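You operate a simulated robot arm through the tools that you are given. There is no shell and no other tool. Be economical: measure what you need, move in short steps, check, and stop when the job is done.

Carry out the task below with a simulated robot arm. There is one attempt and no reset: what you move stays moved.

JOB
Put the black-capped plug on the red tape spool. Take the brass pipe fitting from the top of the steel bench and put it on the top of the blue tank. Take the red-handled tray on the top of the steel bench and put it away on the left end of the side bench. Put the silver threaded pipe on the top of the steel bench away on the top of the trolley. Stack the blue digital gauge from the top of the steel bench on top of the black digital gauge. Put two of the fuses from the top of the steel bench on the top of the trolley. Stack the bottle that says "spare" from the top of the steel bench on top of the bottle marked "LAB". Take the blue cap from the top of the steel bench and leave it on the top of the trolley. Take the brass threaded pipe and put it on the filter stand under the drain spout. Do these in any order. Set down upright: silver threaded pipe, brass threaded pipe.

It is judged by the outcome, as a careful person would: the job done as asked, and still so three seconds after it is handed in. It fails if anything else is knocked over, pushed out of place, dropped, spilled or broken. Lids that push on must go on centred and level and be pressed home; caps that screw on are set level and turned clockwise until they are tight.

ROBOT AND FRAMES
A 7-joint arm with a two-finger parallel gripper on a trunk, on a base that drives. Base frame: it is fixed to the floor where the robot stands at the start and does not move with it; the origin is under the middle of the robot, x ahead of it, y to its left, z up. Readings come in mm, degrees, newtons and seconds.
Its first joint turns from -166.0 to 166.0 degrees. Places, roughly: black-capped plug (3x3x4 cm) [3300, -100, 800]; blue cap (4x4x3 cm) [-400, 1300, 900]; bottle [-500, 1000, 1000]; brass pipe fitting (5x4x4 cm) [-1100, 800, 900]; brass threaded pipe (5x4x6 cm) [800, 600, 900]; digital gauge [-750, 1250, 1000]; filter stand under the drain spout [3500, 1600, 700]; fuse [-750, 500, 750]; left end of the side bench [3400, 1000, 800]; red tape spool (6x6x2 cm) [2000, -1100, 1300]; red-handled tray (41x22x6 cm) [-1100, 1100, 900]; silver threaded pipe (5x4x6 cm) [-700, 1300, 900]; top of the blue tank [-2000, 4600, 1200]; top of the trolley (76x22 cm) [1060, 580, 840]. Payload 4.4 kg.
Tool frame: the origin (TCP) lies between the finger pads and is the grasp point; the fingertips stand 23 mm ahead of it; z points along the fingers, y is the line along which they close. Largest opening 94 mm; finger width 38, thickness 10; the body of the gripper, 54 by 96 mm, starts 39 mm behind the TCP.
Orientation is that of the tool frame in the base frame, as [roll, pitch, yaw] about the fixed x, y, z axes, in that order (R = Rz(yaw) Ry(pitch) Rx(roll)). With the fingers straight down and closing along the base's y, the tool's x points along the base's -x, its y along +y and its z along -z.

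CONTROLS
- The arm moves only by the tool servo_tool. Its argument "deltas" is a list of rows, each a list of 3 entries, a list of its own where there are three numbers: the shift along the base's x, y, z in mm, then the turn, a rotation vector about the base's x, y, z in degrees, then the gripper command, from -1 (shut) to 1 (fully open), values between in proportion. In form: [[[x, y, z], [wx, wy, wz], jaw], ...]. A call has 1 to 20 rows; each row shifts and turns the commanded pose from where the row before left it. A row lasts 0.2 s, in which the tool goes at most 50 mm and 8.6 degrees; a call with a longer step from one row to the next is refused whole, and so is a gripper value outside its range. Where a pose cannot be reached the arm comes as near as it can. A force on the tool above 40 N (or 10 N above the force at the start of the call, whichever is more), or a blocked arm, ends the call early, and 0.2 s more pass. Each finger travels about 108 mm/s and halts on what it meets, pressing with about 43 N; the grip force reading is that of the motor and also rises with nothing between the fingers. The clock runs only during rows and for 0.2 s after the last one: add rows that do not move to give the fingers time. The reply holds the time, the measured pose of the TCP, the force on the tool along the base axes, the opening and the grip force, in the units named above and with some noise, with the torque about the TCP (base axes, N m) and any sound that the robot's microphone picked up, and new pictures: "pictures" is both (left out), scene, wrist or none.
- Cameras (640 x 400 px; columns grow to the right, rows downward): "scene" is now at [129.3, 286, 1432.2]; the picture's right is [0.85, -0.53, -0.00], its down [-0.50, -0.79, -0.36] and it looks along [0.19, 0.31, -0.93] (base axes); focal length 214 px, centre (320, 200). "wrist" rides on the gripper at [86, 16, -74] in the tool frame; the picture's right is [-0.18, 0.98, 0.00], its down [-0.58, -0.11, -0.81] and it looks along [-0.79, -0.15, 0.59] (tool axes); focal length 243 px, centre (320, 200). There is no depth. A picture from a camera that has moved, and an enlarged one, comes with that camera's place and axes in the base frame and with its lens. The place of the scene camera against the robot may be out by one fixed shift of up to 12 mm in any direction.
- roll_base(legs): drives the robot by 1 to 6 legs, each [ahead, left, turn to the left] in mm, mm and degrees, along the robot's own axes; the way and the turn of a leg run together, so that a leg with both is an arc; at most 1500 mm and 180 degrees a leg. The arm and the cameras ride along, it lands a little off, and it stops where it bumps. It gives what a move gives, and a new picture of the scene camera.
- turn_head(pan, tilt): turns the head with the scene camera to pan (to the left, within 120 degrees either way) and tilt (down, from -29 to 69), counted from straight ahead of the robot. It gives what a move gives, and a new picture of the scene camera.
- close_up(camera, box): a new picture of the part [left, top, right, bottom] of that camera's present view, enlarged. No time passes.
- finish_job(): hands the job in; it is judged then, once.

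Go step by step. Nothing tells you exact positions but the pictures and the camera data: compare them with the known pose of the tool, close in by small moves and look again before you grip or let go. The budget is 525 turns and 360 pictures, counting those below and the enlarged ones. Unless the task says otherwise, let go and move clear before handing in, and close with one line.

The tools are called after "Emit:" by a JSON object that holds its "name" and its "arguments". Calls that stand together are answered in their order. servo_tool: Moves the arm, as the interface text tells. Its arguments: {"type":"object","properties":{"deltas":{"type":"array","items":{"type":"array"}},"pictures":{"type":"string","enum":["both","scene","wrist","none"]}},"required":["deltas"]} The other tools are called the same way: roll_base (legs) drives the base; turn_head (pan, tilt) turns the head that bears the scene camera; close_up (camera, box) takes an enlarged picture of a part of a camera's view; finish_job () hands the job in.

At the start:

```text
clock: 0.0
tcp_pos: [605.6, 192.2, 1039.4]
orientation: [-180.0, -0.1, 179.9]
contact_force: [0.4, -0.1, 0.0]
moment: [0.03, -0.03, 0.01]
grip_width: 94.0
grasp_force: 0.0
robot x, y, heading: [-2.4, -1.4, -0.0]
head pan, tilt: [57.7, 68.8]
```

scene: 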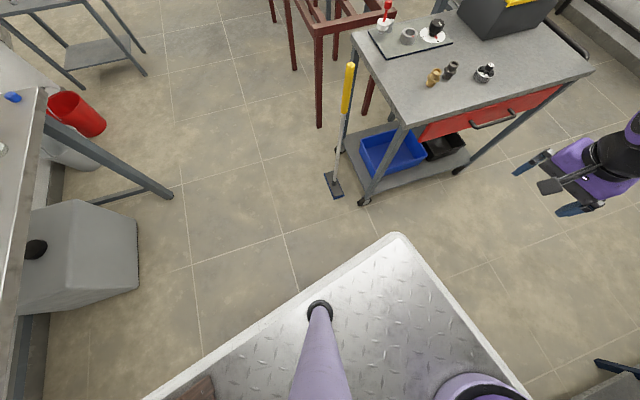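
wrist: 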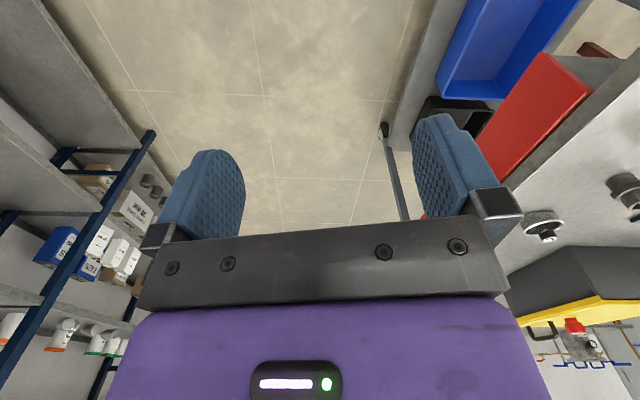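

The trolley is ahead-left and the steel bench is to the left. I'll look around with the head first.

Emit:
{"name": "turn_head", "arguments": {"pan": 110, "tilt": 35}}

Emit:
{"name": "turn_head", "arguments": {"pan": 30, "tilt": 30}}

Emit:
{"name": "turn_head", "arguments": {"pan": -30, "tilt": 20}}

```text
clock: 1.2
tcp_pos: [604.2, 191.6, 1037.2]
orientation: [180.0, 0.0, -180.0]
contact_force: [0.1, -0.3, 1.0]
moment: [-0.01, -0.03, 0.01]
grip_width: 93.9
grasp_force: 0.0
robot x, y, heading: [1.2, -3.4, 0.4]
head pan, tilt: [110.0, 35.0]
camera scene: at [69.4, 321.5, 1475.8], right [0.94, 0.34, 0.0], down [0.2, -0.54, -0.82], along [-0.28, 0.77, -0.57], focal length 214 px, centre (320, 200)
```

scene: 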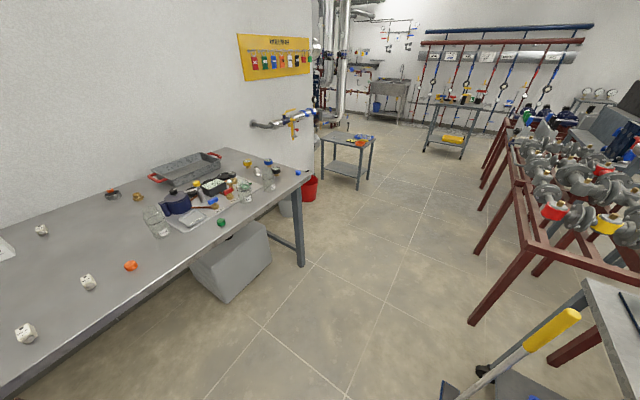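

```text
clock: 2.7
tcp_pos: [603.8, 192.6, 1038.1]
orientation: [-179.9, 0.0, -180.0]
contact_force: [1.0, 0.4, -1.6]
moment: [-0.01, 0.01, 0.0]
grip_width: 93.8
grasp_force: 0.1
robot x, y, heading: [-0.2, -0.1, -0.4]
head pan, tilt: [30.0, 30.0]
camera scene: at [177.7, 284.0, 1483.7], right [0.5, -0.87, 0.0], down [-0.43, -0.25, -0.87], along [0.75, 0.43, -0.5], focal length 214 px, centre (320, 200)
```

scene: 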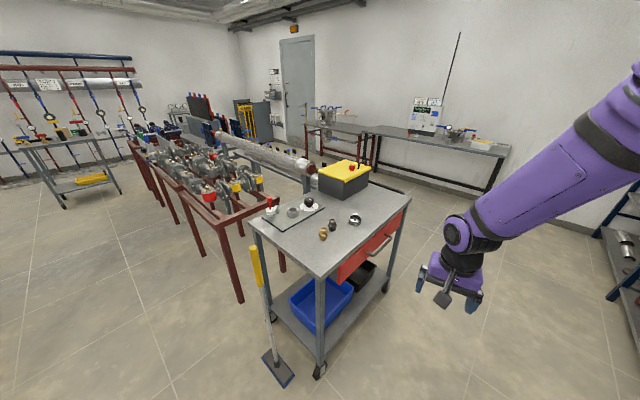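

```text
clock: 4.0
tcp_pos: [605.5, 191.1, 1038.3]
orientation: [-180.0, 0.1, 180.0]
contact_force: [0.3, -0.1, 0.4]
moment: [-0.02, 0.0, -0.03]
grip_width: 94.1
grasp_force: 0.1
robot x, y, heading: [1.1, 0.8, 0.2]
head pan, tilt: [-30.0, 20.0]
camera scene: at [180.1, 192.2, 1499.7], right [-0.5, -0.87, 0.0], down [-0.3, 0.17, -0.94], along [0.81, -0.47, -0.34], focal length 214 px, centre (320, 200)
```

scene: 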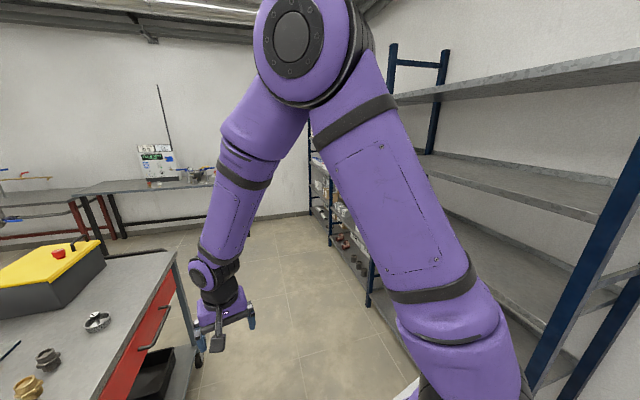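

The bench runs roughly along y at x < -400; the trolley is at about (650..1450, 400..1000). A spot near (50, 850) may reach both. First I check the right side before turning.

Emit:
{"name": "turn_head", "arguments": {"pan": -100, "tilt": 45}}

Emit:
{"name": "turn_head", "arguments": {"pan": 120, "tilt": 55}}

```text
clock: 5.5
tcp_pos: [604.6, 192.8, 1038.7]
orientation: [-180.0, 0.1, -180.0]
contact_force: [0.1, -0.8, 0.6]
moment: [0.03, -0.01, 0.0]
grip_width: 94.2
grasp_force: 0.2
robot x, y, heading: [-1.4, -1.5, -0.1]
head pan, tilt: [-100.0, 45.0]
camera scene: at [85.3, 158.6, 1461.1], right [-0.98, 0.17, 0.0], down [0.12, 0.7, -0.71], along [-0.12, -0.7, -0.71], focal length 214 px, centre (320, 200)
```

scene: 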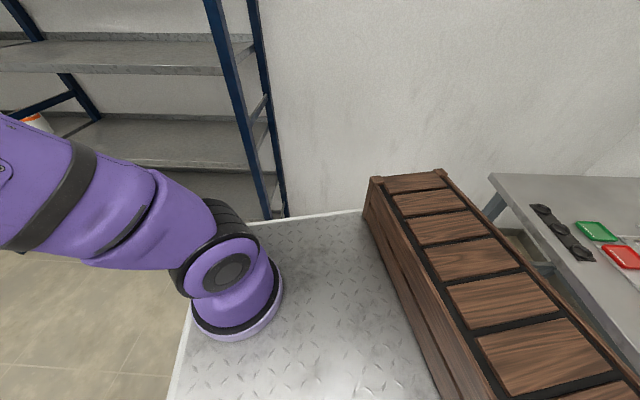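

```text
clock: 8.6
tcp_pos: [606.6, 192.5, 1039.5]
orientation: [-180.0, 0.0, 180.0]
contact_force: [-0.2, 0.2, 0.0]
moment: [-0.01, 0.0, 0.03]
grip_width: 94.2
grasp_force: 0.1
robot x, y, heading: [5.4, -3.8, -0.0]
head pan, tilt: [120.0, 55.0]
camera scene: at [63.4, 301.2, 1447.6], right [0.87, 0.5, 0.0], down [0.41, -0.71, -0.57], along [-0.29, 0.5, -0.82], focal length 214 px, centre (320, 200)
```

scene: 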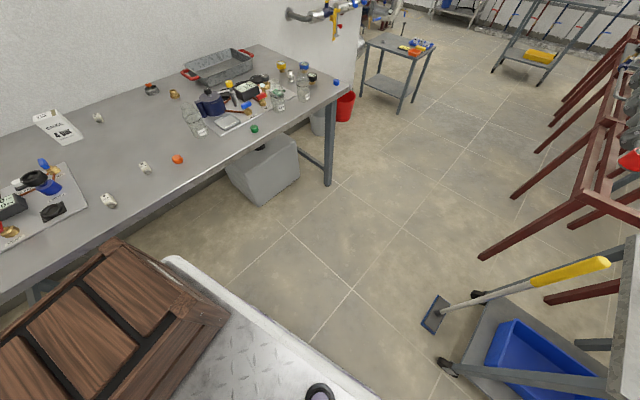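

A crate sits on the rear of the robot's base, so I pull ahead a bit before turning toward the bench direction.

Emit:
{"name": "roll_base", "arguments": {"legs": [[150, 0, 0], [0, 0, 76]]}}

```text
clock: 13.2
tcp_pos: [117.7, 635.1, 1039.2]
orientation: [-180.0, 0.0, -104.5]
contact_force: [-0.1, 0.2, 0.4]
moment: [-0.03, 0.0, 0.0]
grip_width: 94.0
grasp_force: 0.1
robot x, y, heading: [148.6, 3.5, 75.5]
head pan, tilt: [120.0, 55.0]
camera scene: at [-122.3, 140.6, 1447.6], right [-0.27, 0.96, 0.0], down [0.79, 0.22, -0.57], along [-0.55, -0.15, -0.82], focal length 214 px, centre (320, 200)
```

scene: 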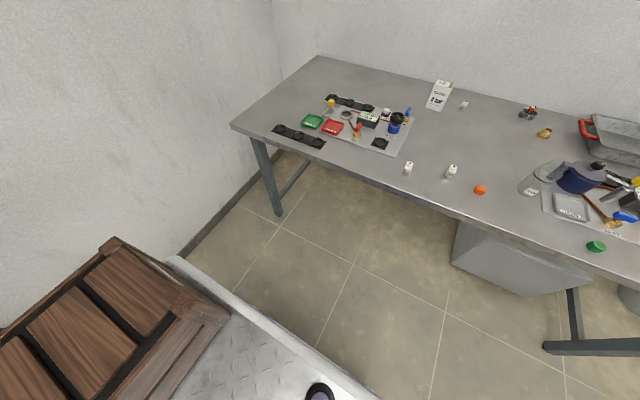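

Turned fine; the whole bench is visible. Now I drive alongside toward (50, 850) and look at the bench.

Emit:
{"name": "roll_base", "arguments": {"legs": [[780, 290, 0]]}}

Emit:
{"name": "turn_head", "arguments": {"pan": 70, "tilt": 45}}

Emit:
{"name": "turn_head", "arguments": {"pan": 110, "tilt": 45}}

```text
clock: 17.6
tcp_pos: [23.6, 1455.3, 1037.5]
orientation: [-180.0, 0.0, -104.3]
contact_force: [0.4, -0.6, 0.1]
moment: [-0.01, -0.01, -0.01]
grip_width: 94.0
grasp_force: 0.0
robot x, y, heading: [61.3, 819.3, 75.3]
head pan, tilt: [120.0, 55.0]
camera scene: at [-213.5, 961.0, 1447.6], right [-0.27, 0.96, 0.0], down [0.79, 0.22, -0.57], along [-0.55, -0.16, -0.82], focal length 214 px, centre (320, 200)
```

scene: 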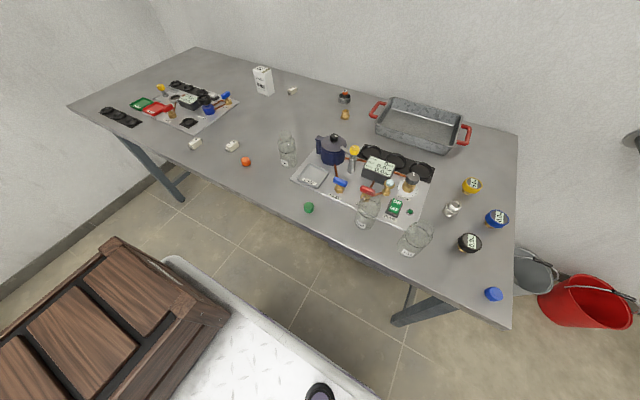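

```text
clock: 18.8
tcp_pos: [24.0, 1455.2, 1039.1]
orientation: [-179.9, 0.0, -104.3]
contact_force: [0.6, -0.2, -0.9]
moment: [0.03, -0.02, -0.01]
grip_width: 94.1
grasp_force: 0.0
robot x, y, heading: [61.1, 820.3, 75.9]
head pan, tilt: [70.0, 45.0]
camera scene: at [-211.3, 1026.3, 1461.0], right [0.56, 0.83, 0.0], down [0.58, -0.4, -0.71], along [-0.58, 0.4, -0.71], focal length 214 px, centre (320, 200)
```

scene: 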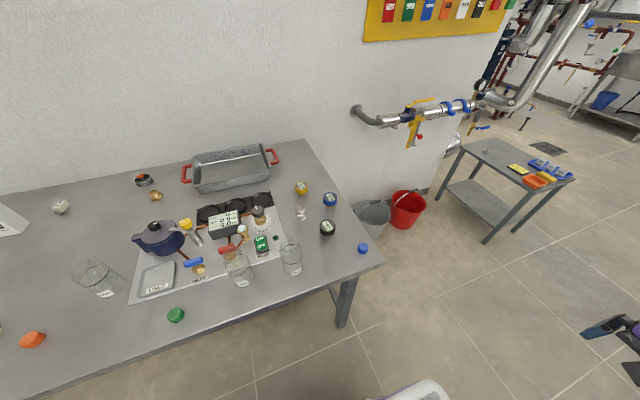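

```text
clock: 19.9
tcp_pos: [22.8, 1455.1, 1038.6]
orientation: [-180.0, -0.1, -104.3]
contact_force: [0.6, 0.5, -0.2]
moment: [-0.04, 0.0, -0.02]
grip_width: 94.0
grasp_force: 0.0
robot x, y, heading: [61.8, 820.9, 75.5]
head pan, tilt: [110.0, 45.0]
camera scene: at [-225.0, 972.5, 1461.1], right [-0.1, 1.0, 0.0], down [0.7, 0.07, -0.71], along [-0.7, -0.07, -0.71], focal length 214 px, centre (320, 200)
```

scene: 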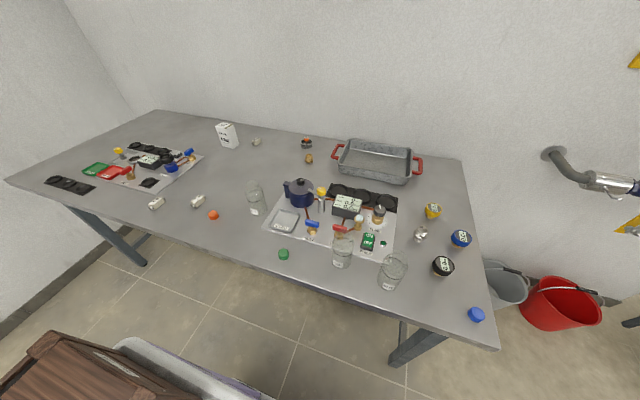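

Objects are clear now. I take enlarged pictures to identify everything.

Emit:
{"name": "close_up", "arguments": {"camera": "scene", "box": [380, 180, 500, 340]}}

Emit:
{"name": "close_up", "arguments": {"camera": "scene", "box": [240, 130, 430, 300]}}

Emit:
{"name": "close_up", "arguments": {"camera": "scene", "box": [30, 110, 270, 250]}}

```text
2.50 times, centred on (440, 260) of scene
camera zoom: at [-225.0, 972.5, 1461.1], right [-0.1, 1.0, 0.0], down [0.7, 0.07, -0.71], along [-0.7, -0.07, -0.71], focal length 536 px, centre (20, 50)
```

zoom: 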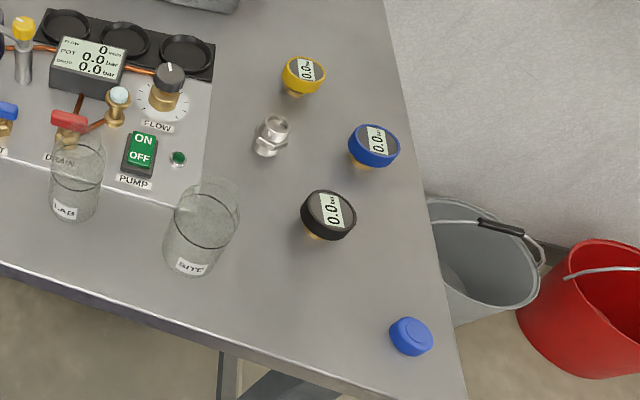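

```text
2.35 times, centred on (335, 215) of scene
camera zoom: at [-225.0, 972.5, 1461.1], right [-0.1, 1.0, 0.0], down [0.7, 0.07, -0.71], along [-0.7, -0.07, -0.71], focal length 505 px, centre (285, 165)
```

zoom: 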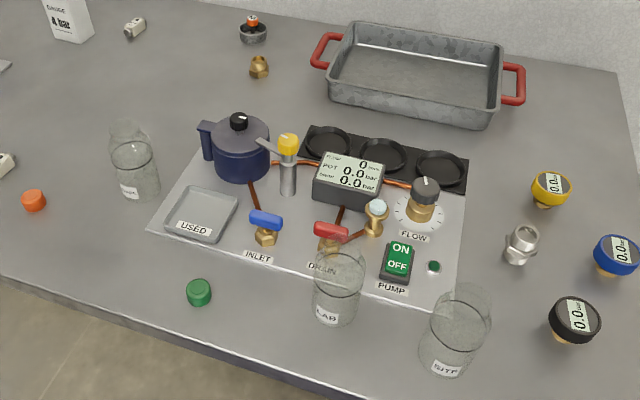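

```text
2.67 times, centred on (150, 180) of scene
camera zoom: at [-225.0, 972.5, 1461.1], right [-0.1, 1.0, 0.0], down [0.7, 0.07, -0.71], along [-0.7, -0.07, -0.71], focal length 572 px, centre (773, 253)
```

zoom: 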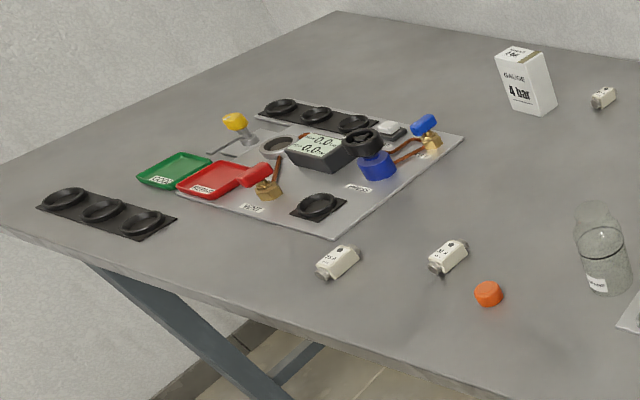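

Identified: silver pipe ~(-669,1263), blue cap ~(-442,1353), gauges right of the panel, bottles, fuses left. I swing the arm over the bench and check reach and heights.

Emit:
{"name": "servo_tool", "arguments": {"deltas": [[[-35, -20, 2], [0, 0, 4.8], 1], [[-35, -20, 2], [0, 0, 4.8], 1], [[-35, -20, 2], [0, 0, 4.8], 1], [[-35, -20, 2], [0, 0, 4.8], 1], [[-35, -20, 2], [0, 0, 4.8], 1], [[-35, -20, 0], [0, 0, 4.8], 1], [[-35, -20, 0], [0, 0, 4.8], 1], [[-35, -20, 0], [0, 0, 4.8], 1], [[-35, -20, 0], [0, 0, 4.8], 1], [[-35, -20, 0], [0, 0, 4.8], 1], [[-35, -20, 0], [0, 0, 4.8], 1], [[-35, -20, 0], [0, 0, 4.8], 1], [[-35, -20, 0], [0, 0, 4.8], 1], [[-35, -20, 0], [0, 0, 4.8], 1], [[-35, -20, 0], [0, 0, 4.8], 1]]}}

```text
clock: 23.1
tcp_pos: [-500.0, 1153.9, 1048.1]
orientation: [-180.0, 0.1, -32.2]
contact_force: [0.6, 0.6, -0.7]
moment: [-0.03, 0.01, 0.01]
grip_width: 94.1
grasp_force: 0.1
robot x, y, heading: [61.2, 820.3, 75.6]
head pan, tilt: [110.0, 45.0]
camera scene: at [-224.5, 972.8, 1461.1], right [-0.1, 1.0, 0.0], down [0.7, 0.07, -0.71], along [-0.7, -0.07, -0.71], focal length 214 px, centre (320, 200)
camera wrist: at [-436.2, 1095.3, 1122.9], right [-0.68, -0.73, 0.0], down [-0.43, 0.4, 0.81], along [-0.59, 0.55, -0.59], focal length 243 px, centre (320, 200)
```

scene: 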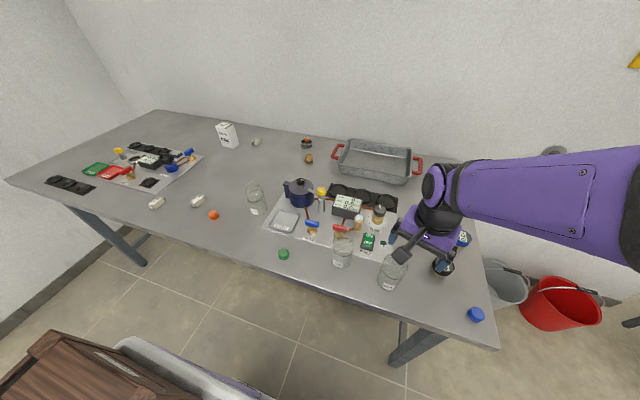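
wrist: 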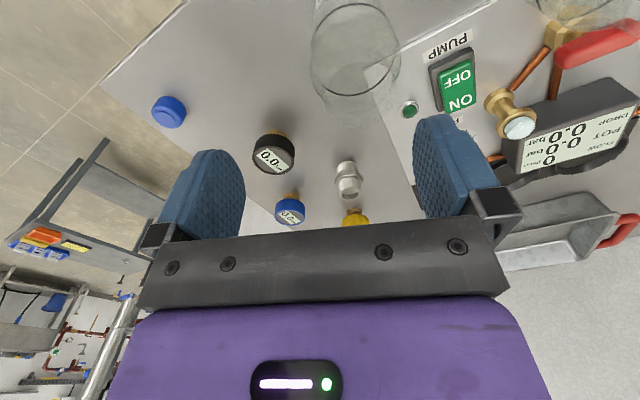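

Calibration agrees well. I look closer at the silver pipe.

Emit:
{"name": "close_up", "arguments": {"camera": "wrist", "box": [240, 120, 400, 230]}}

Emit:
{"name": "close_up", "arguments": {"camera": "scene", "box": [225, 170, 425, 295]}}

```text
3.64 times, centred on (320, 175) of wrist
camera zoom: at [-436.2, 1095.3, 1122.9], right [-0.68, -0.73, 0.0], down [-0.43, 0.4, 0.81], along [-0.59, 0.55, -0.59], focal length 882 px, centre (320, 291)
```

zoom: 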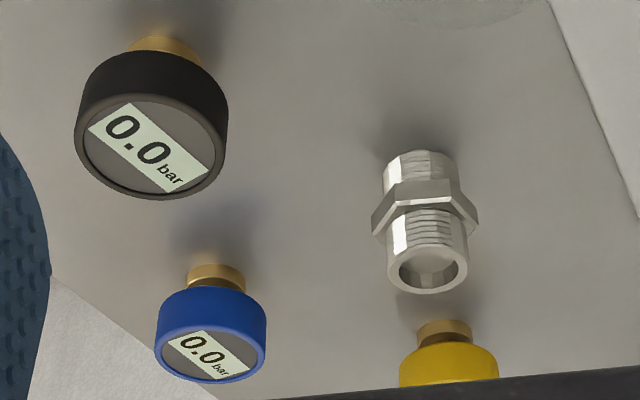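

```text
3.20 times, centred on (325, 232) of scene
camera zoom: at [-224.5, 972.8, 1461.1], right [-0.1, 1.0, 0.0], down [0.7, 0.07, -0.71], along [-0.7, -0.07, -0.71], focal length 686 px, centre (304, 96)
```

zoom: 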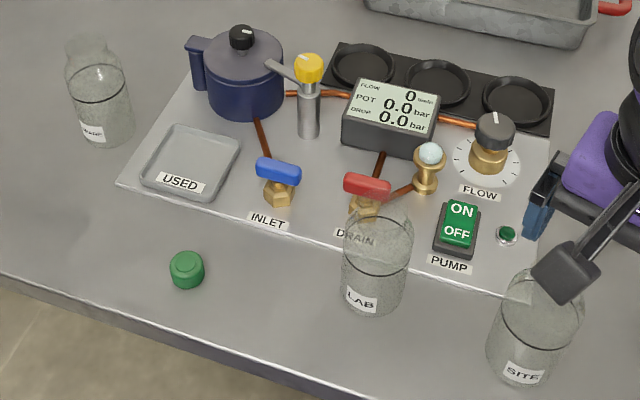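

The pipe stands upright at about (-685,1265), top about z 893. I move above it with the fingers aligned to the hex flats.

Emit:
{"name": "servo_tool", "arguments": {"deltas": [[[-37, 22, 0], [0, 0, 5.4], 0.6], [[-37, 22, 0], [0, 0, 5.4], 0.6], [[-37, 22, -10], [0, 0, 5.4], 0.6], [[-37, 22, -30], [0, 0, 5.4], 0.6], [[-37, 22, -30], [0, 0, 5.4], 0.6], [[0, 0, -28], [0, 0, 0], 0.6]]}}

```text
refused: row 4 steps farther than a row can; nothing moved
```

Emit:
{"name": "servo_tool", "arguments": {"deltas": [[[-37, 22, 0], [0, 0, 5.4], 0.6], [[-37, 22, 0], [0, 0, 5.4], 0.6], [[-37, 22, -10], [0, 0, 5.4], 0.6], [[-37, 22, -20], [0, 0, 5.4], 0.6], [[-37, 22, -20], [0, 0, 5.4], 0.6], [[0, 0, -38], [0, 0, 0], 0.6]]}}

```text
clock: 24.5
tcp_pos: [-665.4, 1263.3, 961.5]
orientation: [180.0, 0.0, -5.2]
contact_force: [0.0, -0.2, 0.4]
moment: [0.04, 0.01, 0.0]
grip_width: 75.1
grasp_force: 0.0
out of reach, approached as far as the arm can: row 5
robot x, y, heading: [61.1, 823.5, 75.9]
head pan, tilt: [110.0, 45.0]
camera scene: at [-224.7, 972.2, 1461.1], right [-0.1, 1.0, 0.0], down [0.7, 0.07, -0.71], along [-0.7, -0.07, -0.71], focal length 214 px, centre (320, 200)
camera wrist: at [-582.7, 1239.9, 1035.2], right [-0.27, -0.96, 0.0], down [-0.57, 0.16, 0.81], along [-0.78, 0.22, -0.59], focal length 243 px, centre (320, 200)
```

scene: 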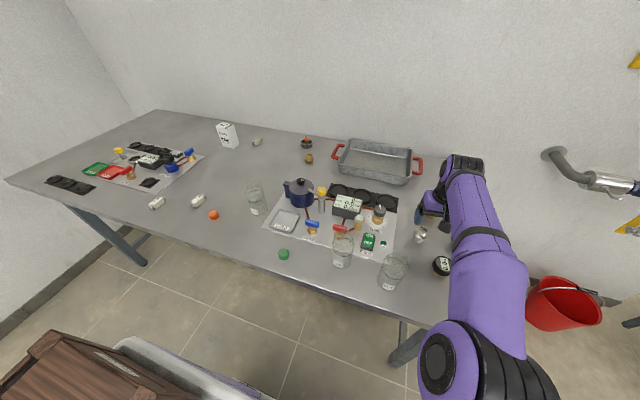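
wrist: 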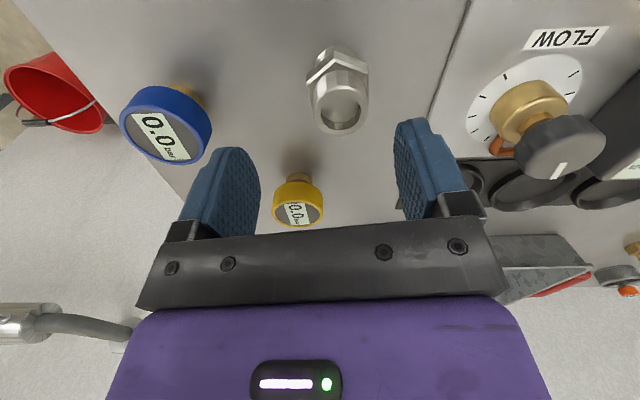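

From close in, the pipe is at about (-674,1250). I center and lower a bit, then check again.

Emit:
{"name": "servo_tool", "arguments": {"deltas": [[[0, -13, -25], [0, 0, 0], 0.6], [[0, 0, 0], [0, 0, 0], 0.6]], "pictures": "wrist"}}

```text
clock: 25.1
tcp_pos: [-667.3, 1250.6, 936.6]
orientation: [180.0, -0.1, -5.3]
contact_force: [0.7, 0.3, 0.0]
moment: [-0.04, 0.02, 0.0]
grip_width: 75.4
grasp_force: 0.0
robot x, y, heading: [60.0, 818.7, 75.8]
head pan, tilt: [110.0, 45.0]
camera wrist: at [-583.9, 1226.2, 1010.6], right [-0.27, -0.96, 0.0], down [-0.57, 0.16, 0.81], along [-0.77, 0.22, -0.59], focal length 243 px, centre (320, 200)
```

wrist: 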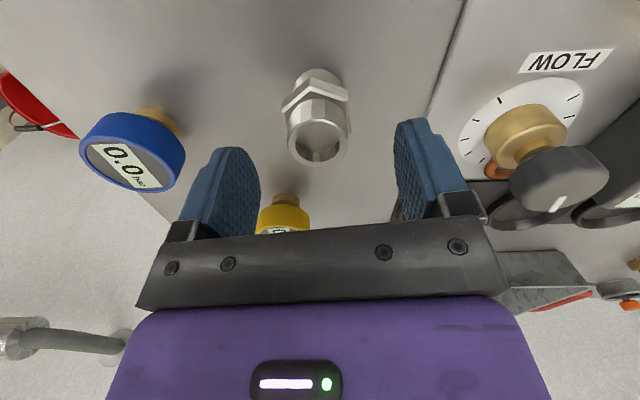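

Emit:
{"name": "servo_tool", "arguments": {"deltas": [[[-4, 2, -30], [0, 0, 0], 0.6], [[-4, 1, -28], [0, 0, 0], 0.6], [[0, 0, 0], [0, 0, 0], 0.6]], "pictures": "wrist"}}

```text
clock: 25.9
tcp_pos: [-664.9, 1251.3, 883.4]
orientation: [179.9, 0.2, -5.3]
contact_force: [4.0, -2.7, 22.3]
moment: [-0.46, -0.45, 0.19]
grip_width: 75.1
grasp_force: 0.0
out of reach, approached as far as the arm can: row 2
robot x, y, heading: [57.5, 822.1, 75.5]
head pan, tilt: [110.0, 45.0]
camera wrist: at [-582.0, 1226.5, 957.0], right [-0.27, -0.96, 0.0], down [-0.57, 0.16, 0.81], along [-0.78, 0.22, -0.59], focal length 243 px, centre (320, 200)
```

wrist: 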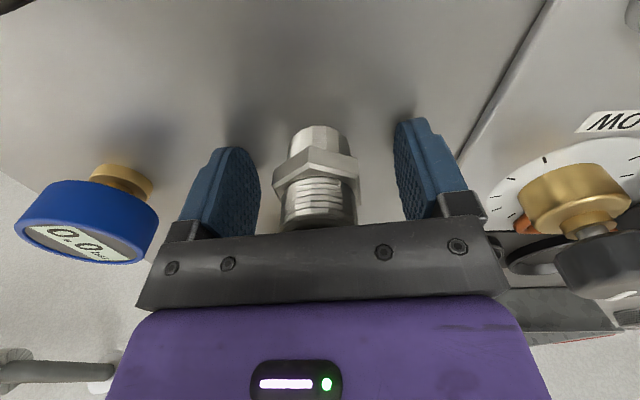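

Tips touched the bench (bench top ≈ z 860). I raise a little and grip the pipe.

Emit:
{"name": "servo_tool", "arguments": {"deltas": [[[0, 0, 10], [0, 0, 0], 0.6], [[0, 0, 0], [0, 0, 0], -1], [[0, 0, 0], [0, 0, 0], -1], [[0, 0, 0], [0, 0, 0], -1]], "pictures": "wrist"}}

```text
clock: 26.9
tcp_pos: [-666.4, 1250.7, 889.2]
orientation: [-179.9, 0.1, -5.3]
contact_force: [0.0, -0.2, 0.6]
moment: [0.01, 0.02, 0.0]
grip_width: 42.6
grasp_force: 43.0
robot x, y, heading: [60.7, 815.5, 75.8]
head pan, tilt: [110.0, 45.0]
camera wrist: at [-582.2, 1226.9, 963.6], right [-0.27, -0.96, 0.0], down [-0.57, 0.16, 0.81], along [-0.78, 0.22, -0.59], focal length 243 px, centre (320, 200)
```

wrist: 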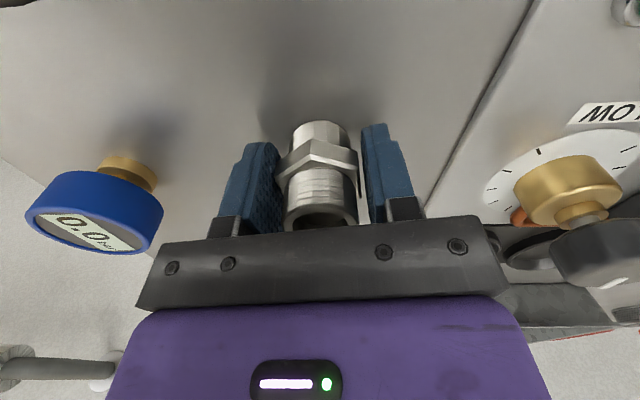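

Gripped (42.6 mm). Now lift, retract and swing round the front toward the trolley.

Emit:
{"name": "servo_tool", "arguments": {"deltas": [[[33, -20, 30], [0, 0, -4.2], -1], [[33, -20, 30], [0, 0, -4.2], -1], [[33, -20, 30], [0, 0, -4.2], -1], [[33, -20, 30], [0, 0, -4.2], -1], [[33, -20, 30], [0, 0, -4.2], -1], [[24.4, 38.4, 0], [0, 0, -4.2], -1], [[27.1, 36.6, 0], [0, 0, -4.2], -1], [[29.5, 34.6, 0], [0, 0, -4.2], -1], [[31.9, 32.4, 0], [0, 0, -4.2], -1], [[34.1, 30.2, 0], [0, 0, -4.2], -1], [[36.1, 27.7, 0], [0, 0, -4.2], -1], [[37.9, 25.1, 0], [0, 0, -4.2], -1], [[39.6, 22.4, 0], [0, 0, -4.2], -1], [[41.1, 19.6, 0], [0, 0, -4.2], -1], [[42.3, 16.7, 0], [0, 0, -4.2], -1], [[43.4, 13.7, 0], [0, 0, -4.2], -1], [[44.2, 10.6, 0], [0, 0, -4.2], -1], [[44.9, 7.5, 0], [0, 0, -4.2], -1], [[45.3, 4.4, 0], [0, 0, -4.2], -1], [[45.5, 1.2, 0], [0, 0, -4.2], -1]], "pictures": "wrist"}}

Emit:
{"name": "turn_head", "arguments": {"pan": -75, "tilt": 35}}

```text
clock: 31.1
tcp_pos: [-381.6, 1696.1, 1069.1]
orientation: [-179.9, 0.0, -89.3]
contact_force: [-0.3, -0.1, -1.4]
moment: [0.03, -0.06, 0.01]
grip_width: 42.7
grasp_force: 42.9
out of reach, approached as far as the arm can: row 1, 2, 3, 4, 5, 6, 7, 8, 9, 10, 11, 12, 13, 14, 15, 16, 17, 18, 19, 20
robot x, y, heading: [63.2, 822.5, 75.7]
head pan, tilt: [110.0, 45.0]
camera wrist: at [-397.6, 1609.6, 1144.4], right [-0.98, 0.17, 0.0], down [0.1, 0.58, 0.81], along [0.14, 0.79, -0.59], focal length 243 px, centre (320, 200)
```

wrist: 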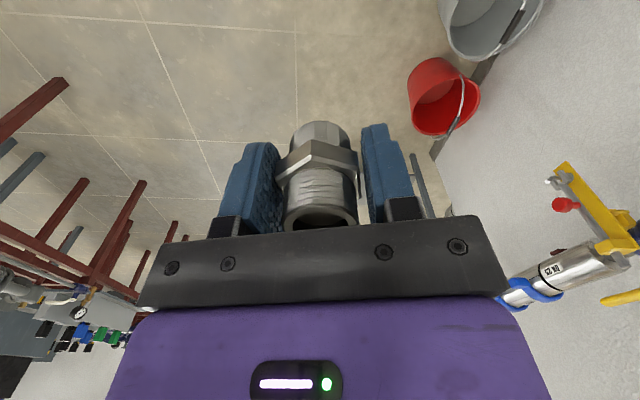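

```text
clock: 33.8
tcp_pos: [-379.7, 1696.1, 1070.5]
orientation: [-179.9, -0.1, -89.3]
contact_force: [-0.2, 0.0, -1.0]
moment: [0.0, 0.0, 0.03]
grip_width: 42.4
grasp_force: 43.2
robot x, y, heading: [58.0, 823.8, 75.9]
head pan, tilt: [-75.0, 35.0]
camera scene: at [-56.1, 981.6, 1475.9], right [0.01, -1.0, 0.0], down [-0.57, -0.01, -0.82], along [0.82, 0.01, -0.57], focal length 214 px, centre (320, 200)
```

scene: 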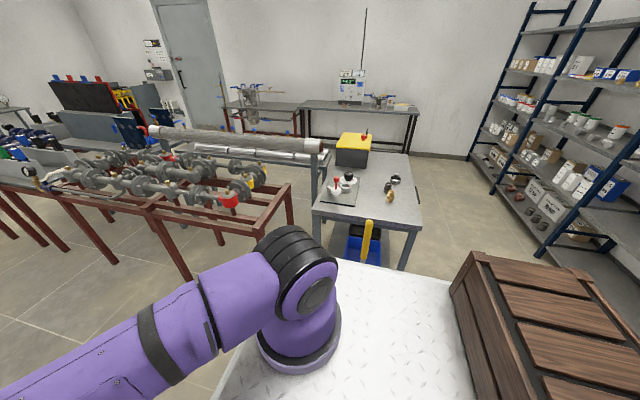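

The arm lagged behind its commanded path (out of reach reports). I test where the command stands with a still row and look at the arm.

Emit:
{"name": "servo_tool", "arguments": {"deltas": [[[0, 0, 0], [0, 0, 0], -1], [[0, 0, 0], [0, 0, 0], -1], [[0, 0, 0], [0, 0, 0], -1]], "pictures": "none"}}

Emit:
{"name": "turn_head", "arguments": {"pan": 20, "tilt": 35}}

```text
clock: 34.6
tcp_pos: [-380.2, 1696.8, 1069.0]
orientation: [-179.9, -0.1, -89.3]
contact_force: [-0.6, -0.2, -1.0]
moment: [-0.04, 0.03, -0.02]
grip_width: 42.5
grasp_force: 43.3
robot x, y, heading: [57.7, 822.9, 75.6]
head pan, tilt: [-75.0, 35.0]
```

```text
clock: 36.4
tcp_pos: [-380.1, 1696.7, 1069.7]
orientation: [-179.8, -0.2, -89.3]
contact_force: [-0.3, 0.2, -0.3]
moment: [0.02, -0.02, 0.0]
grip_width: 42.6
grasp_force: 43.5
robot x, y, heading: [57.5, 824.2, 75.8]
head pan, tilt: [20.0, 35.0]
camera scene: at [-152.8, 1068.2, 1475.8], right [1.0, 0.1, 0.0], down [0.06, -0.57, -0.82], along [-0.08, 0.82, -0.57], focal length 214 px, centre (320, 200)
```

scene: 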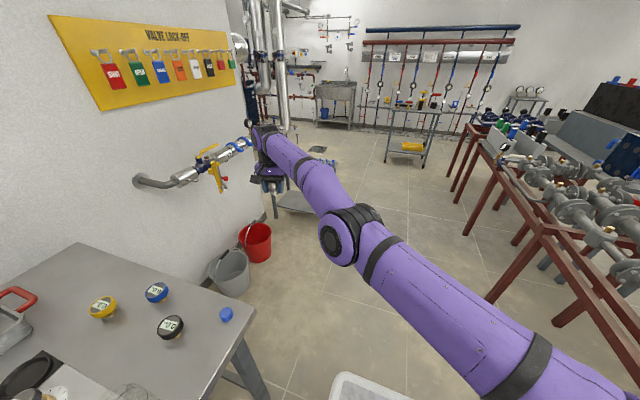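

The arm is stretched out low to the front-left. No out-of-reach flag now, so I try moving inwards to the front in small steps.

Emit:
{"name": "servo_tool", "arguments": {"deltas": [[[40, -15, 0], [0, 0, 0], -1], [[40, -15, 0], [0, 0, 0], -1], [[40, -15, 0], [0, 0, 0], -1], [[40, -15, 0], [0, 0, 0], -1]], "pictures": "scene"}}

```text
clock: 37.4
tcp_pos: [-307.1, 1751.7, 1088.7]
orientation: [-180.0, 0.0, -89.2]
contact_force: [-0.9, -0.1, 0.2]
moment: [-0.02, -0.04, 0.02]
grip_width: 42.6
grasp_force: 43.1
out of reach, approached as far as the arm can: row 1, 2, 3, 4
robot x, y, heading: [61.9, 822.4, 75.8]
head pan, tilt: [20.0, 35.0]
camera scene: at [-153.3, 1067.9, 1475.8], right [0.99, 0.1, 0.0], down [0.06, -0.57, -0.82], along [-0.08, 0.82, -0.57], focal length 214 px, centre (320, 200)
```

scene: 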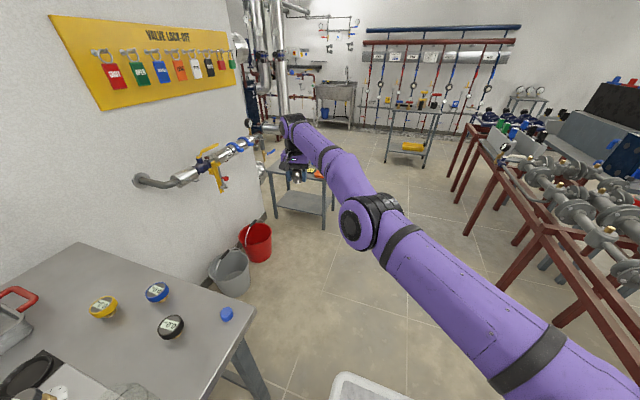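

Emit:
{"name": "servo_tool", "arguments": {"deltas": [[[40, 10, 0], [0, 0, -3], -1], [[40, 10, 0], [0, 0, -3], -1], [[40, 5, 0], [0, 0, -3], -1], [[40, 0, 0], [0, 0, -3], -1], [[40, -5, 0], [0, 0, -3], -1], [[0, 0, 0], [0, 0, 0], -1], [[0, 0, 0], [0, 0, 0], -1], [[0, 0, 0], [0, 0, 0], -1]], "pictures": "scene"}}

```text
clock: 39.1
tcp_pos: [-140.7, 1837.9, 1098.0]
orientation: [180.0, -0.1, -104.3]
contact_force: [0.6, 0.5, -0.2]
moment: [0.01, 0.01, -0.02]
grip_width: 42.6
grasp_force: 42.9
out of reach, approached as far as the arm can: row 1, 2, 3, 4, 5
robot x, y, heading: [57.4, 820.0, 75.7]
head pan, tilt: [20.0, 35.0]
camera scene: at [-152.8, 1068.3, 1475.9], right [1.0, 0.1, 0.0], down [0.06, -0.57, -0.82], along [-0.08, 0.82, -0.57], focal length 214 px, centre (320, 200)
```

scene: 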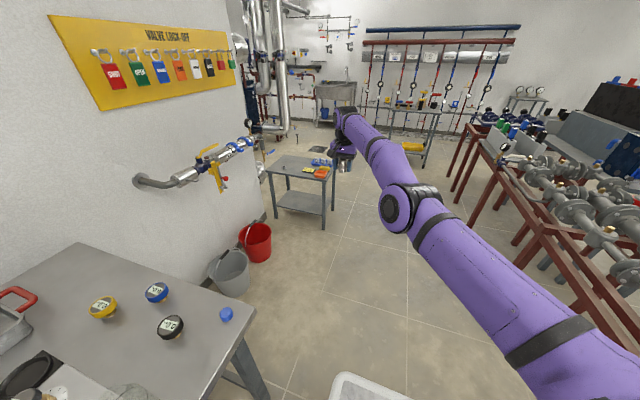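

Emit:
{"name": "servo_tool", "arguments": {"deltas": [[[10, -40, 0], [0, 0, 0], -1], [[10, -40, 0], [0, 0, 0], -1], [[10, -40, 0], [0, 0, 0], -1], [[0, 0, 0], [0, 0, 0], -1], [[0, 0, 0], [0, 0, 0], -1]], "pictures": "scene"}}

```text
clock: 40.4
tcp_pos: [-155.4, 1826.8, 1117.6]
orientation: [-180.0, 0.1, -104.3]
contact_force: [0.8, -0.5, -1.0]
moment: [0.0, 0.02, 0.02]
grip_width: 42.4
grasp_force: 43.0
out of reach, approached as far as the arm can: row 1, 2, 3
robot x, y, heading: [58.9, 820.2, 75.8]
head pan, tilt: [20.0, 35.0]
camera scene: at [-152.8, 1068.2, 1475.9], right [1.0, 0.1, 0.0], down [0.06, -0.57, -0.82], along [-0.08, 0.81, -0.57], focal length 214 px, centre (320, 200)
```

scene: 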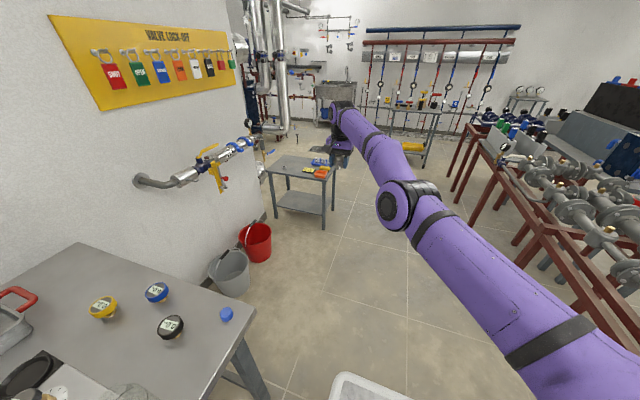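

Emit:
{"name": "servo_tool", "arguments": {"deltas": [[[0, 0, 40], [0, 0, 0], -1], [[0, 0, 40], [0, 0, 0], -1], [[0, 0, 40], [0, 0, 0], -1], [[0, 0, 40], [0, 0, 0], -1], [[0, -40, 0], [0, 0, 0], -1], [[0, -40, 0], [0, 0, 0], -1], [[0, 0, 0], [0, 0, 0], -1]], "pictures": "scene"}}

```text
clock: 42.0
tcp_pos: [-158.2, 1774.8, 1289.2]
orientation: [-179.9, 0.0, -104.3]
contact_force: [0.0, -0.2, -0.4]
moment: [-0.01, -0.01, 0.0]
grip_width: 42.7
grasp_force: 42.7
out of reach, approached as far as the arm can: row 1, 2, 3, 4, 5, 6
robot x, y, heading: [60.9, 820.7, 75.5]
head pan, tilt: [20.0, 35.0]
camera scene: at [-152.8, 1068.2, 1475.9], right [1.0, 0.1, 0.0], down [0.06, -0.57, -0.82], along [-0.08, 0.81, -0.57], focal length 214 px, centre (320, 200)
```

scene: 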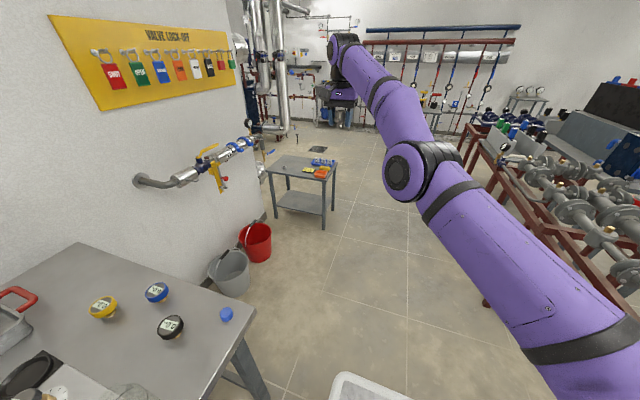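

The elbow has dropped below into an awkward posture. I test whether tilting the tool outward frees the arm.

Emit:
{"name": "servo_tool", "arguments": {"deltas": [[[0, 0, 0], [8, 0, 0], -1], [[0, 0, 0], [8, 0, 0], -1], [[0, 0, 0], [8, 0, 0], -1], [[0, 0, 0], [8, 0, 0], -1], [[0, -30, 0], [0, 0, 0], -1], [[0, -30, 0], [0, 0, 0], -1], [[0, -30, 0], [0, 0, 0], -1]], "pictures": "scene"}}

```text
clock: 43.5
tcp_pos: [-228.1, 1816.6, 1348.3]
orientation: [171.3, 30.8, -106.8]
contact_force: [0.4, -0.5, -0.5]
moment: [-0.04, 0.02, 0.0]
grip_width: 42.7
grasp_force: 43.1
out of reach, approached as far as the arm can: row 1, 2, 3, 4, 5, 6, 7
robot x, y, heading: [59.6, 824.8, 75.9]
head pan, tilt: [20.0, 35.0]
camera scene: at [-152.7, 1068.5, 1475.8], right [1.0, 0.1, 0.0], down [0.06, -0.57, -0.82], along [-0.08, 0.81, -0.57], focal length 214 px, centre (320, 200)
```

scene: 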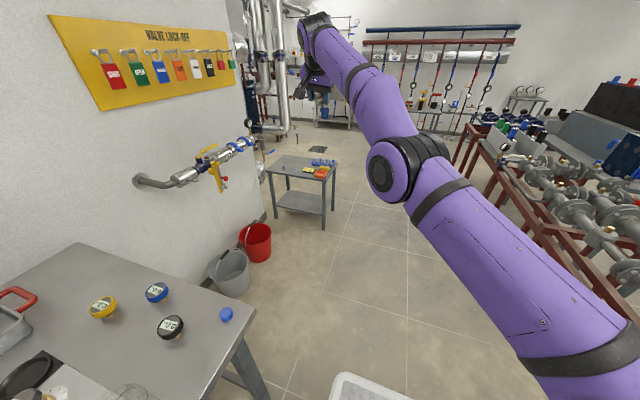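

Emit:
{"name": "servo_tool", "arguments": {"deltas": [[[0, 0, 0], [-8, 0, 0], -1], [[0, 0, 0], [-8, 0, 0], -1], [[0, 0, 0], [-8, 0, 0], -1], [[0, 0, 0], [-8, 0, 0], -1], [[-30, 40, -10], [0, 0, 0], -1], [[-30, 40, -10], [0, 0, 0], -1], [[-30, 40, -10], [0, 0, 0], -1]], "pictures": "none"}}

Emit:
{"name": "servo_tool", "arguments": {"deltas": [[[-30, 40, -20], [0, 0, 0], -1], [[-30, 40, -10], [0, 0, 0], -1], [[-30, 40, -10], [0, 0, 0], -1], [[-30, 40, -10], [0, 0, 0], -1], [[0, 0, 0], [0, 0, 0], -1]], "pictures": "none"}}

```text
refused: row 5 steps farther than a row can; nothing moved
```

```text
refused: row 1 steps farther than a row can; nothing moved
```

Emit:
{"name": "servo_tool", "arguments": {"deltas": [[[0, 0, 0], [-8, 0, 0], -1], [[0, 0, 0], [-8, 0, 0], -1], [[0, 0, 0], [-8, 0, 0], -1], [[0, 0, 0], [-8, 0, 0], -1]], "pictures": "none"}}

Emit:
{"name": "servo_tool", "arguments": {"deltas": [[[-20, 40, 0], [0, 0, 0], -1], [[-20, 40, 0], [0, 0, 0], -1], [[-20, 40, 0], [0, 0, 0], -1], [[-20, 40, 0], [0, 0, 0], -1], [[0, 0, 0], [0, 0, 0], -1]], "pictures": "none"}}

```text
clock: 44.5
tcp_pos: [-172.7, 1753.0, 1327.9]
orientation: [180.0, -0.1, -104.2]
contact_force: [0.3, -0.4, -1.0]
moment: [-0.03, -0.02, 0.02]
grip_width: 42.8
grasp_force: 42.8
out of reach, approached as far as the arm can: row 1, 2, 3, 4
robot x, y, heading: [60.5, 823.5, 75.7]
head pan, tilt: [20.0, 35.0]
```

```text
clock: 45.8
tcp_pos: [-176.0, 1764.2, 1301.4]
orientation: [180.0, 0.1, -104.4]
contact_force: [0.3, 0.2, -0.7]
moment: [-0.02, 0.01, -0.03]
grip_width: 42.6
grasp_force: 42.9
out of reach, approached as far as the arm can: row 1, 2, 3, 4
robot x, y, heading: [61.0, 819.4, 75.7]
head pan, tilt: [20.0, 35.0]
```

The command point wasn't re-anchored; it lies far inside while the arm seems stuck near its straight-elbow limit. I'll extend fully outward to unbend the elbow, then come back in.

Emit:
{"name": "servo_tool", "arguments": {"deltas": [[[-25, 42, 0], [0, 0, 0], -1], [[-25, 42, 0], [0, 0, 0], -1], [[-25, 42, 0], [0, 0, 0], -1], [[-25, 42, 0], [0, 0, 0], -1], [[-25, 42, 0], [0, 0, 0], -1], [[-25, 42, 0], [0, 0, 0], -1], [[-25, 42, 0], [0, 0, 0], -1], [[-25, 42, 0], [0, 0, 0], -1], [[-25, 42, 0], [0, 0, 0], -1], [[-25, 42, 0], [0, 0, 0], -1], [[-25, 42, 0], [0, 0, 0], -1], [[-25, 42, 0], [0, 0, 0], -1], [[-25, 42, 0], [0, 0, 0], -1], [[-25, 42, 0], [0, 0, 0], -1], [[-25, 42, 0], [0, 0, 0], -1], [[-25, 42, 0], [0, 0, 0], -1]], "pictures": "scene"}}

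```text
clock: 49.1
tcp_pos: [-174.2, 1804.2, 1199.4]
orientation: [-180.0, 0.0, -104.3]
contact_force: [0.3, -0.4, -1.4]
moment: [0.01, -0.02, 0.0]
grip_width: 42.6
grasp_force: 43.1
out of reach, approached as far as the arm can: row 1, 2, 3, 4, 5, 6, 7, 8, 9, 10, 11, 12, 13, 14, 15, 16
robot x, y, heading: [54.9, 822.4, 75.7]
head pan, tilt: [20.0, 35.0]
camera scene: at [-152.9, 1068.2, 1475.8], right [1.0, 0.1, 0.0], down [0.06, -0.57, -0.82], along [-0.08, 0.81, -0.57], focal length 214 px, centre (320, 200)
```

scene: 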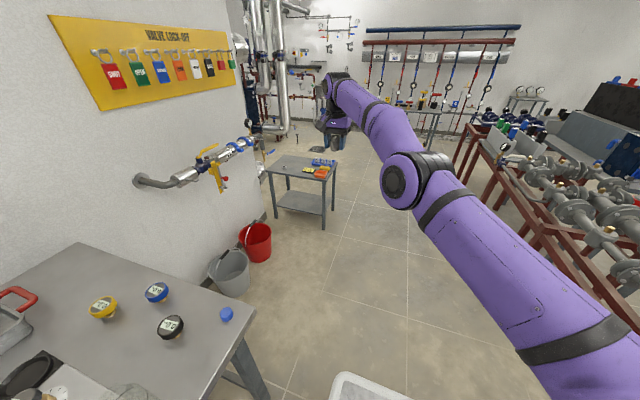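

The command point is at about (-102,1975,1199); a wrist-roll limit may be what blocks it. I bring the command in to a reachable place and turn the yaw clockwise.

Emit:
{"name": "servo_tool", "arguments": {"deltas": [[[0, -35, -5], [0, 0, -6], -1], [[0, -35, -5], [0, 0, -6], -1], [[0, -35, -5], [0, 0, -6], -1], [[0, -35, -5], [0, 0, -6], -1], [[0, -35, -5], [0, 0, -6], -1], [[0, -35, -5], [0, 0, -6], -1], [[0, -35, -5], [0, 0, -6], -1], [[0, -35, -5], [0, 0, -6], -1], [[0, 0, 0], [0, 0, -6], -1], [[0, 0, 0], [0, 0, -6], -1]], "pictures": "scene"}}

```text
clock: 51.4
tcp_pos: [-290.4, 1725.6, 1226.0]
orientation: [-179.9, 0.0, -164.5]
contact_force: [0.0, 0.9, -1.3]
moment: [-0.03, 0.02, 0.03]
grip_width: 42.4
grasp_force: 42.3
out of reach, approached as far as the arm can: row 1, 2, 3, 4, 5, 6, 7, 8
robot x, y, heading: [60.0, 820.0, 75.9]
head pan, tilt: [20.0, 35.0]
camera scene: at [-152.9, 1068.2, 1475.8], right [1.0, 0.1, 0.0], down [0.06, -0.57, -0.82], along [-0.08, 0.81, -0.57], focal length 214 px, centre (320, 200)
```

scene: 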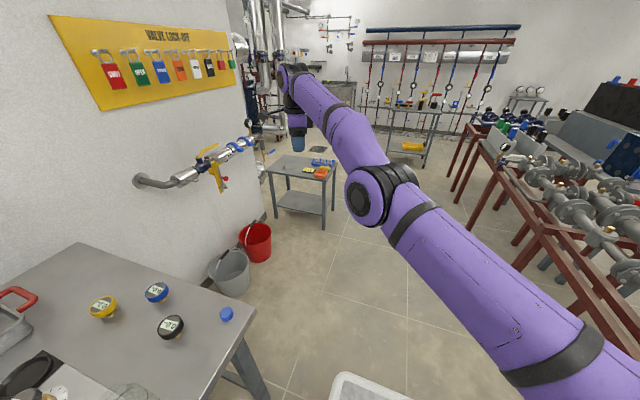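

Emit:
{"name": "servo_tool", "arguments": {"deltas": [[[0, 0, -20], [0, 0, 0], -1], [[0, 0, -20], [0, 0, 0], -1], [[0, 0, 0], [0, 0, 0], -1]], "pictures": "none"}}

Emit:
{"name": "servo_tool", "arguments": {"deltas": [[[0, -20, 0], [0, 0, 0], -1], [[0, -20, 0], [0, 0, 0], -1], [[0, 0, 0], [0, 0, 0], -1]], "pictures": "none"}}

Emit:
{"name": "servo_tool", "arguments": {"deltas": [[[20, 0, 0], [0, 0, 0], -1], [[20, 0, 0], [0, 0, 0], -1], [[0, 0, 0], [0, 0, 0], -1]], "pictures": "none"}}

```text
clock: 52.1
tcp_pos: [-295.4, 1734.5, 1188.0]
orientation: [-180.0, 0.1, -164.3]
contact_force: [0.8, 0.2, -1.2]
moment: [0.03, -0.02, 0.03]
grip_width: 42.6
grasp_force: 42.6
out of reach, approached as far as the arm can: row 1, 2
robot x, y, heading: [56.3, 822.5, 75.6]
head pan, tilt: [20.0, 35.0]
```

```text
clock: 53.0
tcp_pos: [-314.0, 1720.2, 1196.2]
orientation: [-179.9, 0.0, -164.4]
contact_force: [0.1, 0.0, -1.3]
moment: [0.03, 0.0, 0.01]
grip_width: 42.8
grasp_force: 42.5
out of reach, approached as far as the arm can: row 1, 2
robot x, y, heading: [58.5, 821.0, 75.5]
head pan, tilt: [20.0, 35.0]
```

```text
clock: 53.8
tcp_pos: [-284.8, 1737.9, 1200.5]
orientation: [-180.0, 0.0, -164.3]
contact_force: [0.3, 0.6, -0.9]
moment: [-0.01, 0.02, -0.03]
grip_width: 42.6
grasp_force: 43.4
out of reach, approached as far as the arm can: row 1, 2
robot x, y, heading: [60.9, 824.3, 75.7]
head pan, tilt: [20.0, 35.0]
```

Inward motion is blocked as if the elbow were exactly straight (a singular posture). I swing the tool down a good way, which should bend the elbow the right way.

Emit:
{"name": "servo_tool", "arguments": {"deltas": [[[10, -10, -40], [0, 0, 0], -1], [[10, -10, -40], [0, 0, 0], -1], [[10, -10, -40], [0, 0, 0], -1], [[10, -20, -30], [0, 0, 0], -1], [[10, -20, -30], [0, 0, 0], -1], [[0, 0, 0], [0, 0, 0], -1]], "pictures": "scene"}}

```text
clock: 55.1
tcp_pos: [-295.9, 1763.0, 1037.9]
orientation: [-179.9, 0.1, -164.3]
contact_force: [0.2, 0.3, -0.5]
moment: [0.01, 0.0, 0.0]
grip_width: 42.7
grasp_force: 42.9
out of reach, approached as far as the arm can: row 1, 2, 3, 4, 5
robot x, y, heading: [58.0, 822.4, 75.6]
head pan, tilt: [20.0, 35.0]
camera scene: at [-152.8, 1068.2, 1475.9], right [1.0, 0.1, 0.0], down [0.06, -0.57, -0.82], along [-0.08, 0.82, -0.57], focal length 214 px, centre (320, 200)
```

scene: 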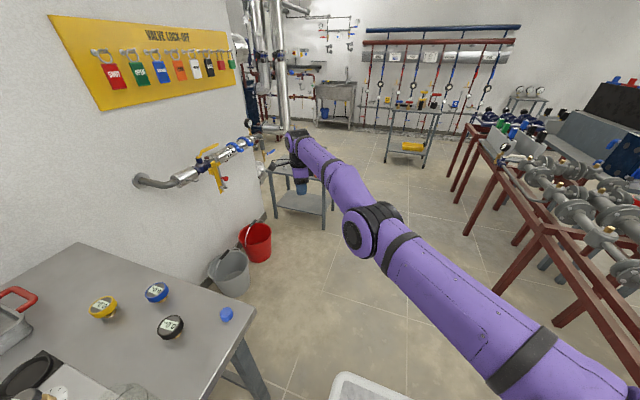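

The arm is simply straight (singular). I tilt the fingers inward toward the robot while lowering, which should make the elbow bend upward.

Emit:
{"name": "servo_tool", "arguments": {"deltas": [[[0, 0, 0], [-6.9, -4, 0], -1], [[0, 0, 0], [-6.9, -4, 0], -1], [[0, 0, 0], [-6.9, -4, 0], -1], [[0, 0, 0], [-6.9, -4, 0], -1], [[10, -20, 0], [-3, -2, 0], -1], [[10, -20, 0], [-3, -2, 0], -1], [[10, -20, 0], [0, 0, 0], -1]], "pictures": "scene"}}

```text
clock: 56.8
tcp_pos: [-219.0, 1651.1, 1045.6]
orientation: [-149.8, 7.8, -162.3]
contact_force: [-0.3, 0.3, -0.9]
moment: [0.01, 0.01, 0.01]
grip_width: 42.8
grasp_force: 43.3
out of reach, approached as far as the arm can: row 1, 2, 3, 4
robot x, y, heading: [59.7, 820.9, 75.5]
head pan, tilt: [20.0, 35.0]
camera scene: at [-153.0, 1068.5, 1475.8], right [1.0, 0.1, 0.0], down [0.06, -0.57, -0.82], along [-0.08, 0.81, -0.57], focal length 214 px, centre (320, 200)
```

scene: 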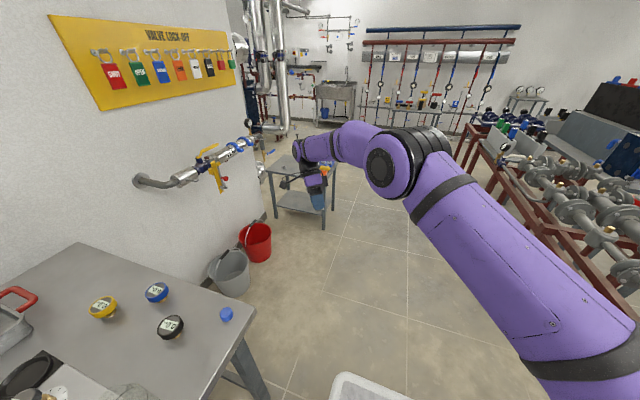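

The elbow is up again. I retract further while straightening the tool back to vertical.

Emit:
{"name": "servo_tool", "arguments": {"deltas": [[[20, -35, 5], [0, 0, 0], -1], [[20, -35, 5], [0, 0, 0], -1], [[10, -20, 0], [5.35, 3.18, 0], -1], [[10, -20, 0], [5.35, 3.18, 0], -1], [[10, -20, 0], [5.35, 3.18, 0], -1], [[10, -20, 0], [5.35, 3.18, 0], -1], [[10, -20, 0], [5.35, 3.18, 0], -1], [[0, 0, 0], [0, 0, 0], -1]], "pictures": "both"}}

```text
clock: 58.5
tcp_pos: [-128.4, 1481.8, 1054.9]
orientation: [179.9, 0.1, -164.4]
contact_force: [-0.3, -0.6, -1.1]
moment: [-0.02, -0.03, 0.04]
grip_width: 42.6
grasp_force: 43.2
robot x, y, heading: [60.3, 821.8, 75.8]
head pan, tilt: [20.0, 35.0]
camera scene: at [-152.8, 1068.3, 1475.8], right [1.0, 0.1, 0.0], down [0.06, -0.57, -0.82], along [-0.08, 0.81, -0.57], focal length 214 px, centre (320, 200)
camera wrist: at [-217.4, 1473.9, 1128.3], right [-0.09, 1.0, 0.0], down [0.59, 0.05, 0.81], along [0.8, 0.07, -0.59], focal length 243 px, centre (320, 200)
```

scene: 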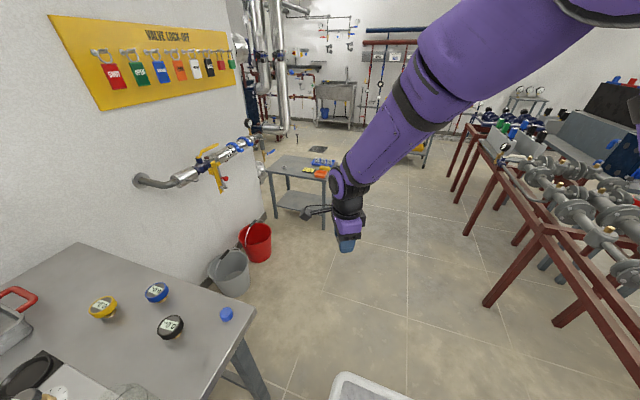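
wrist: 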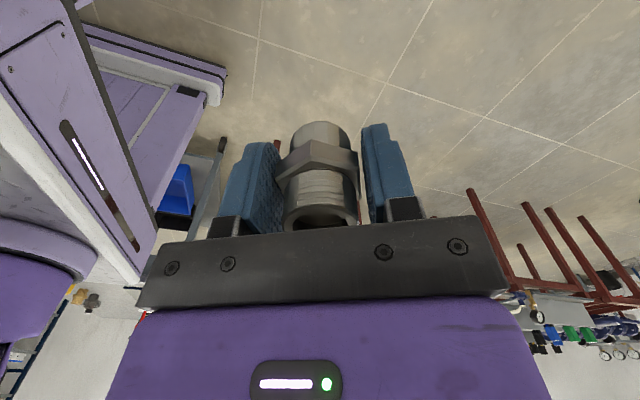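

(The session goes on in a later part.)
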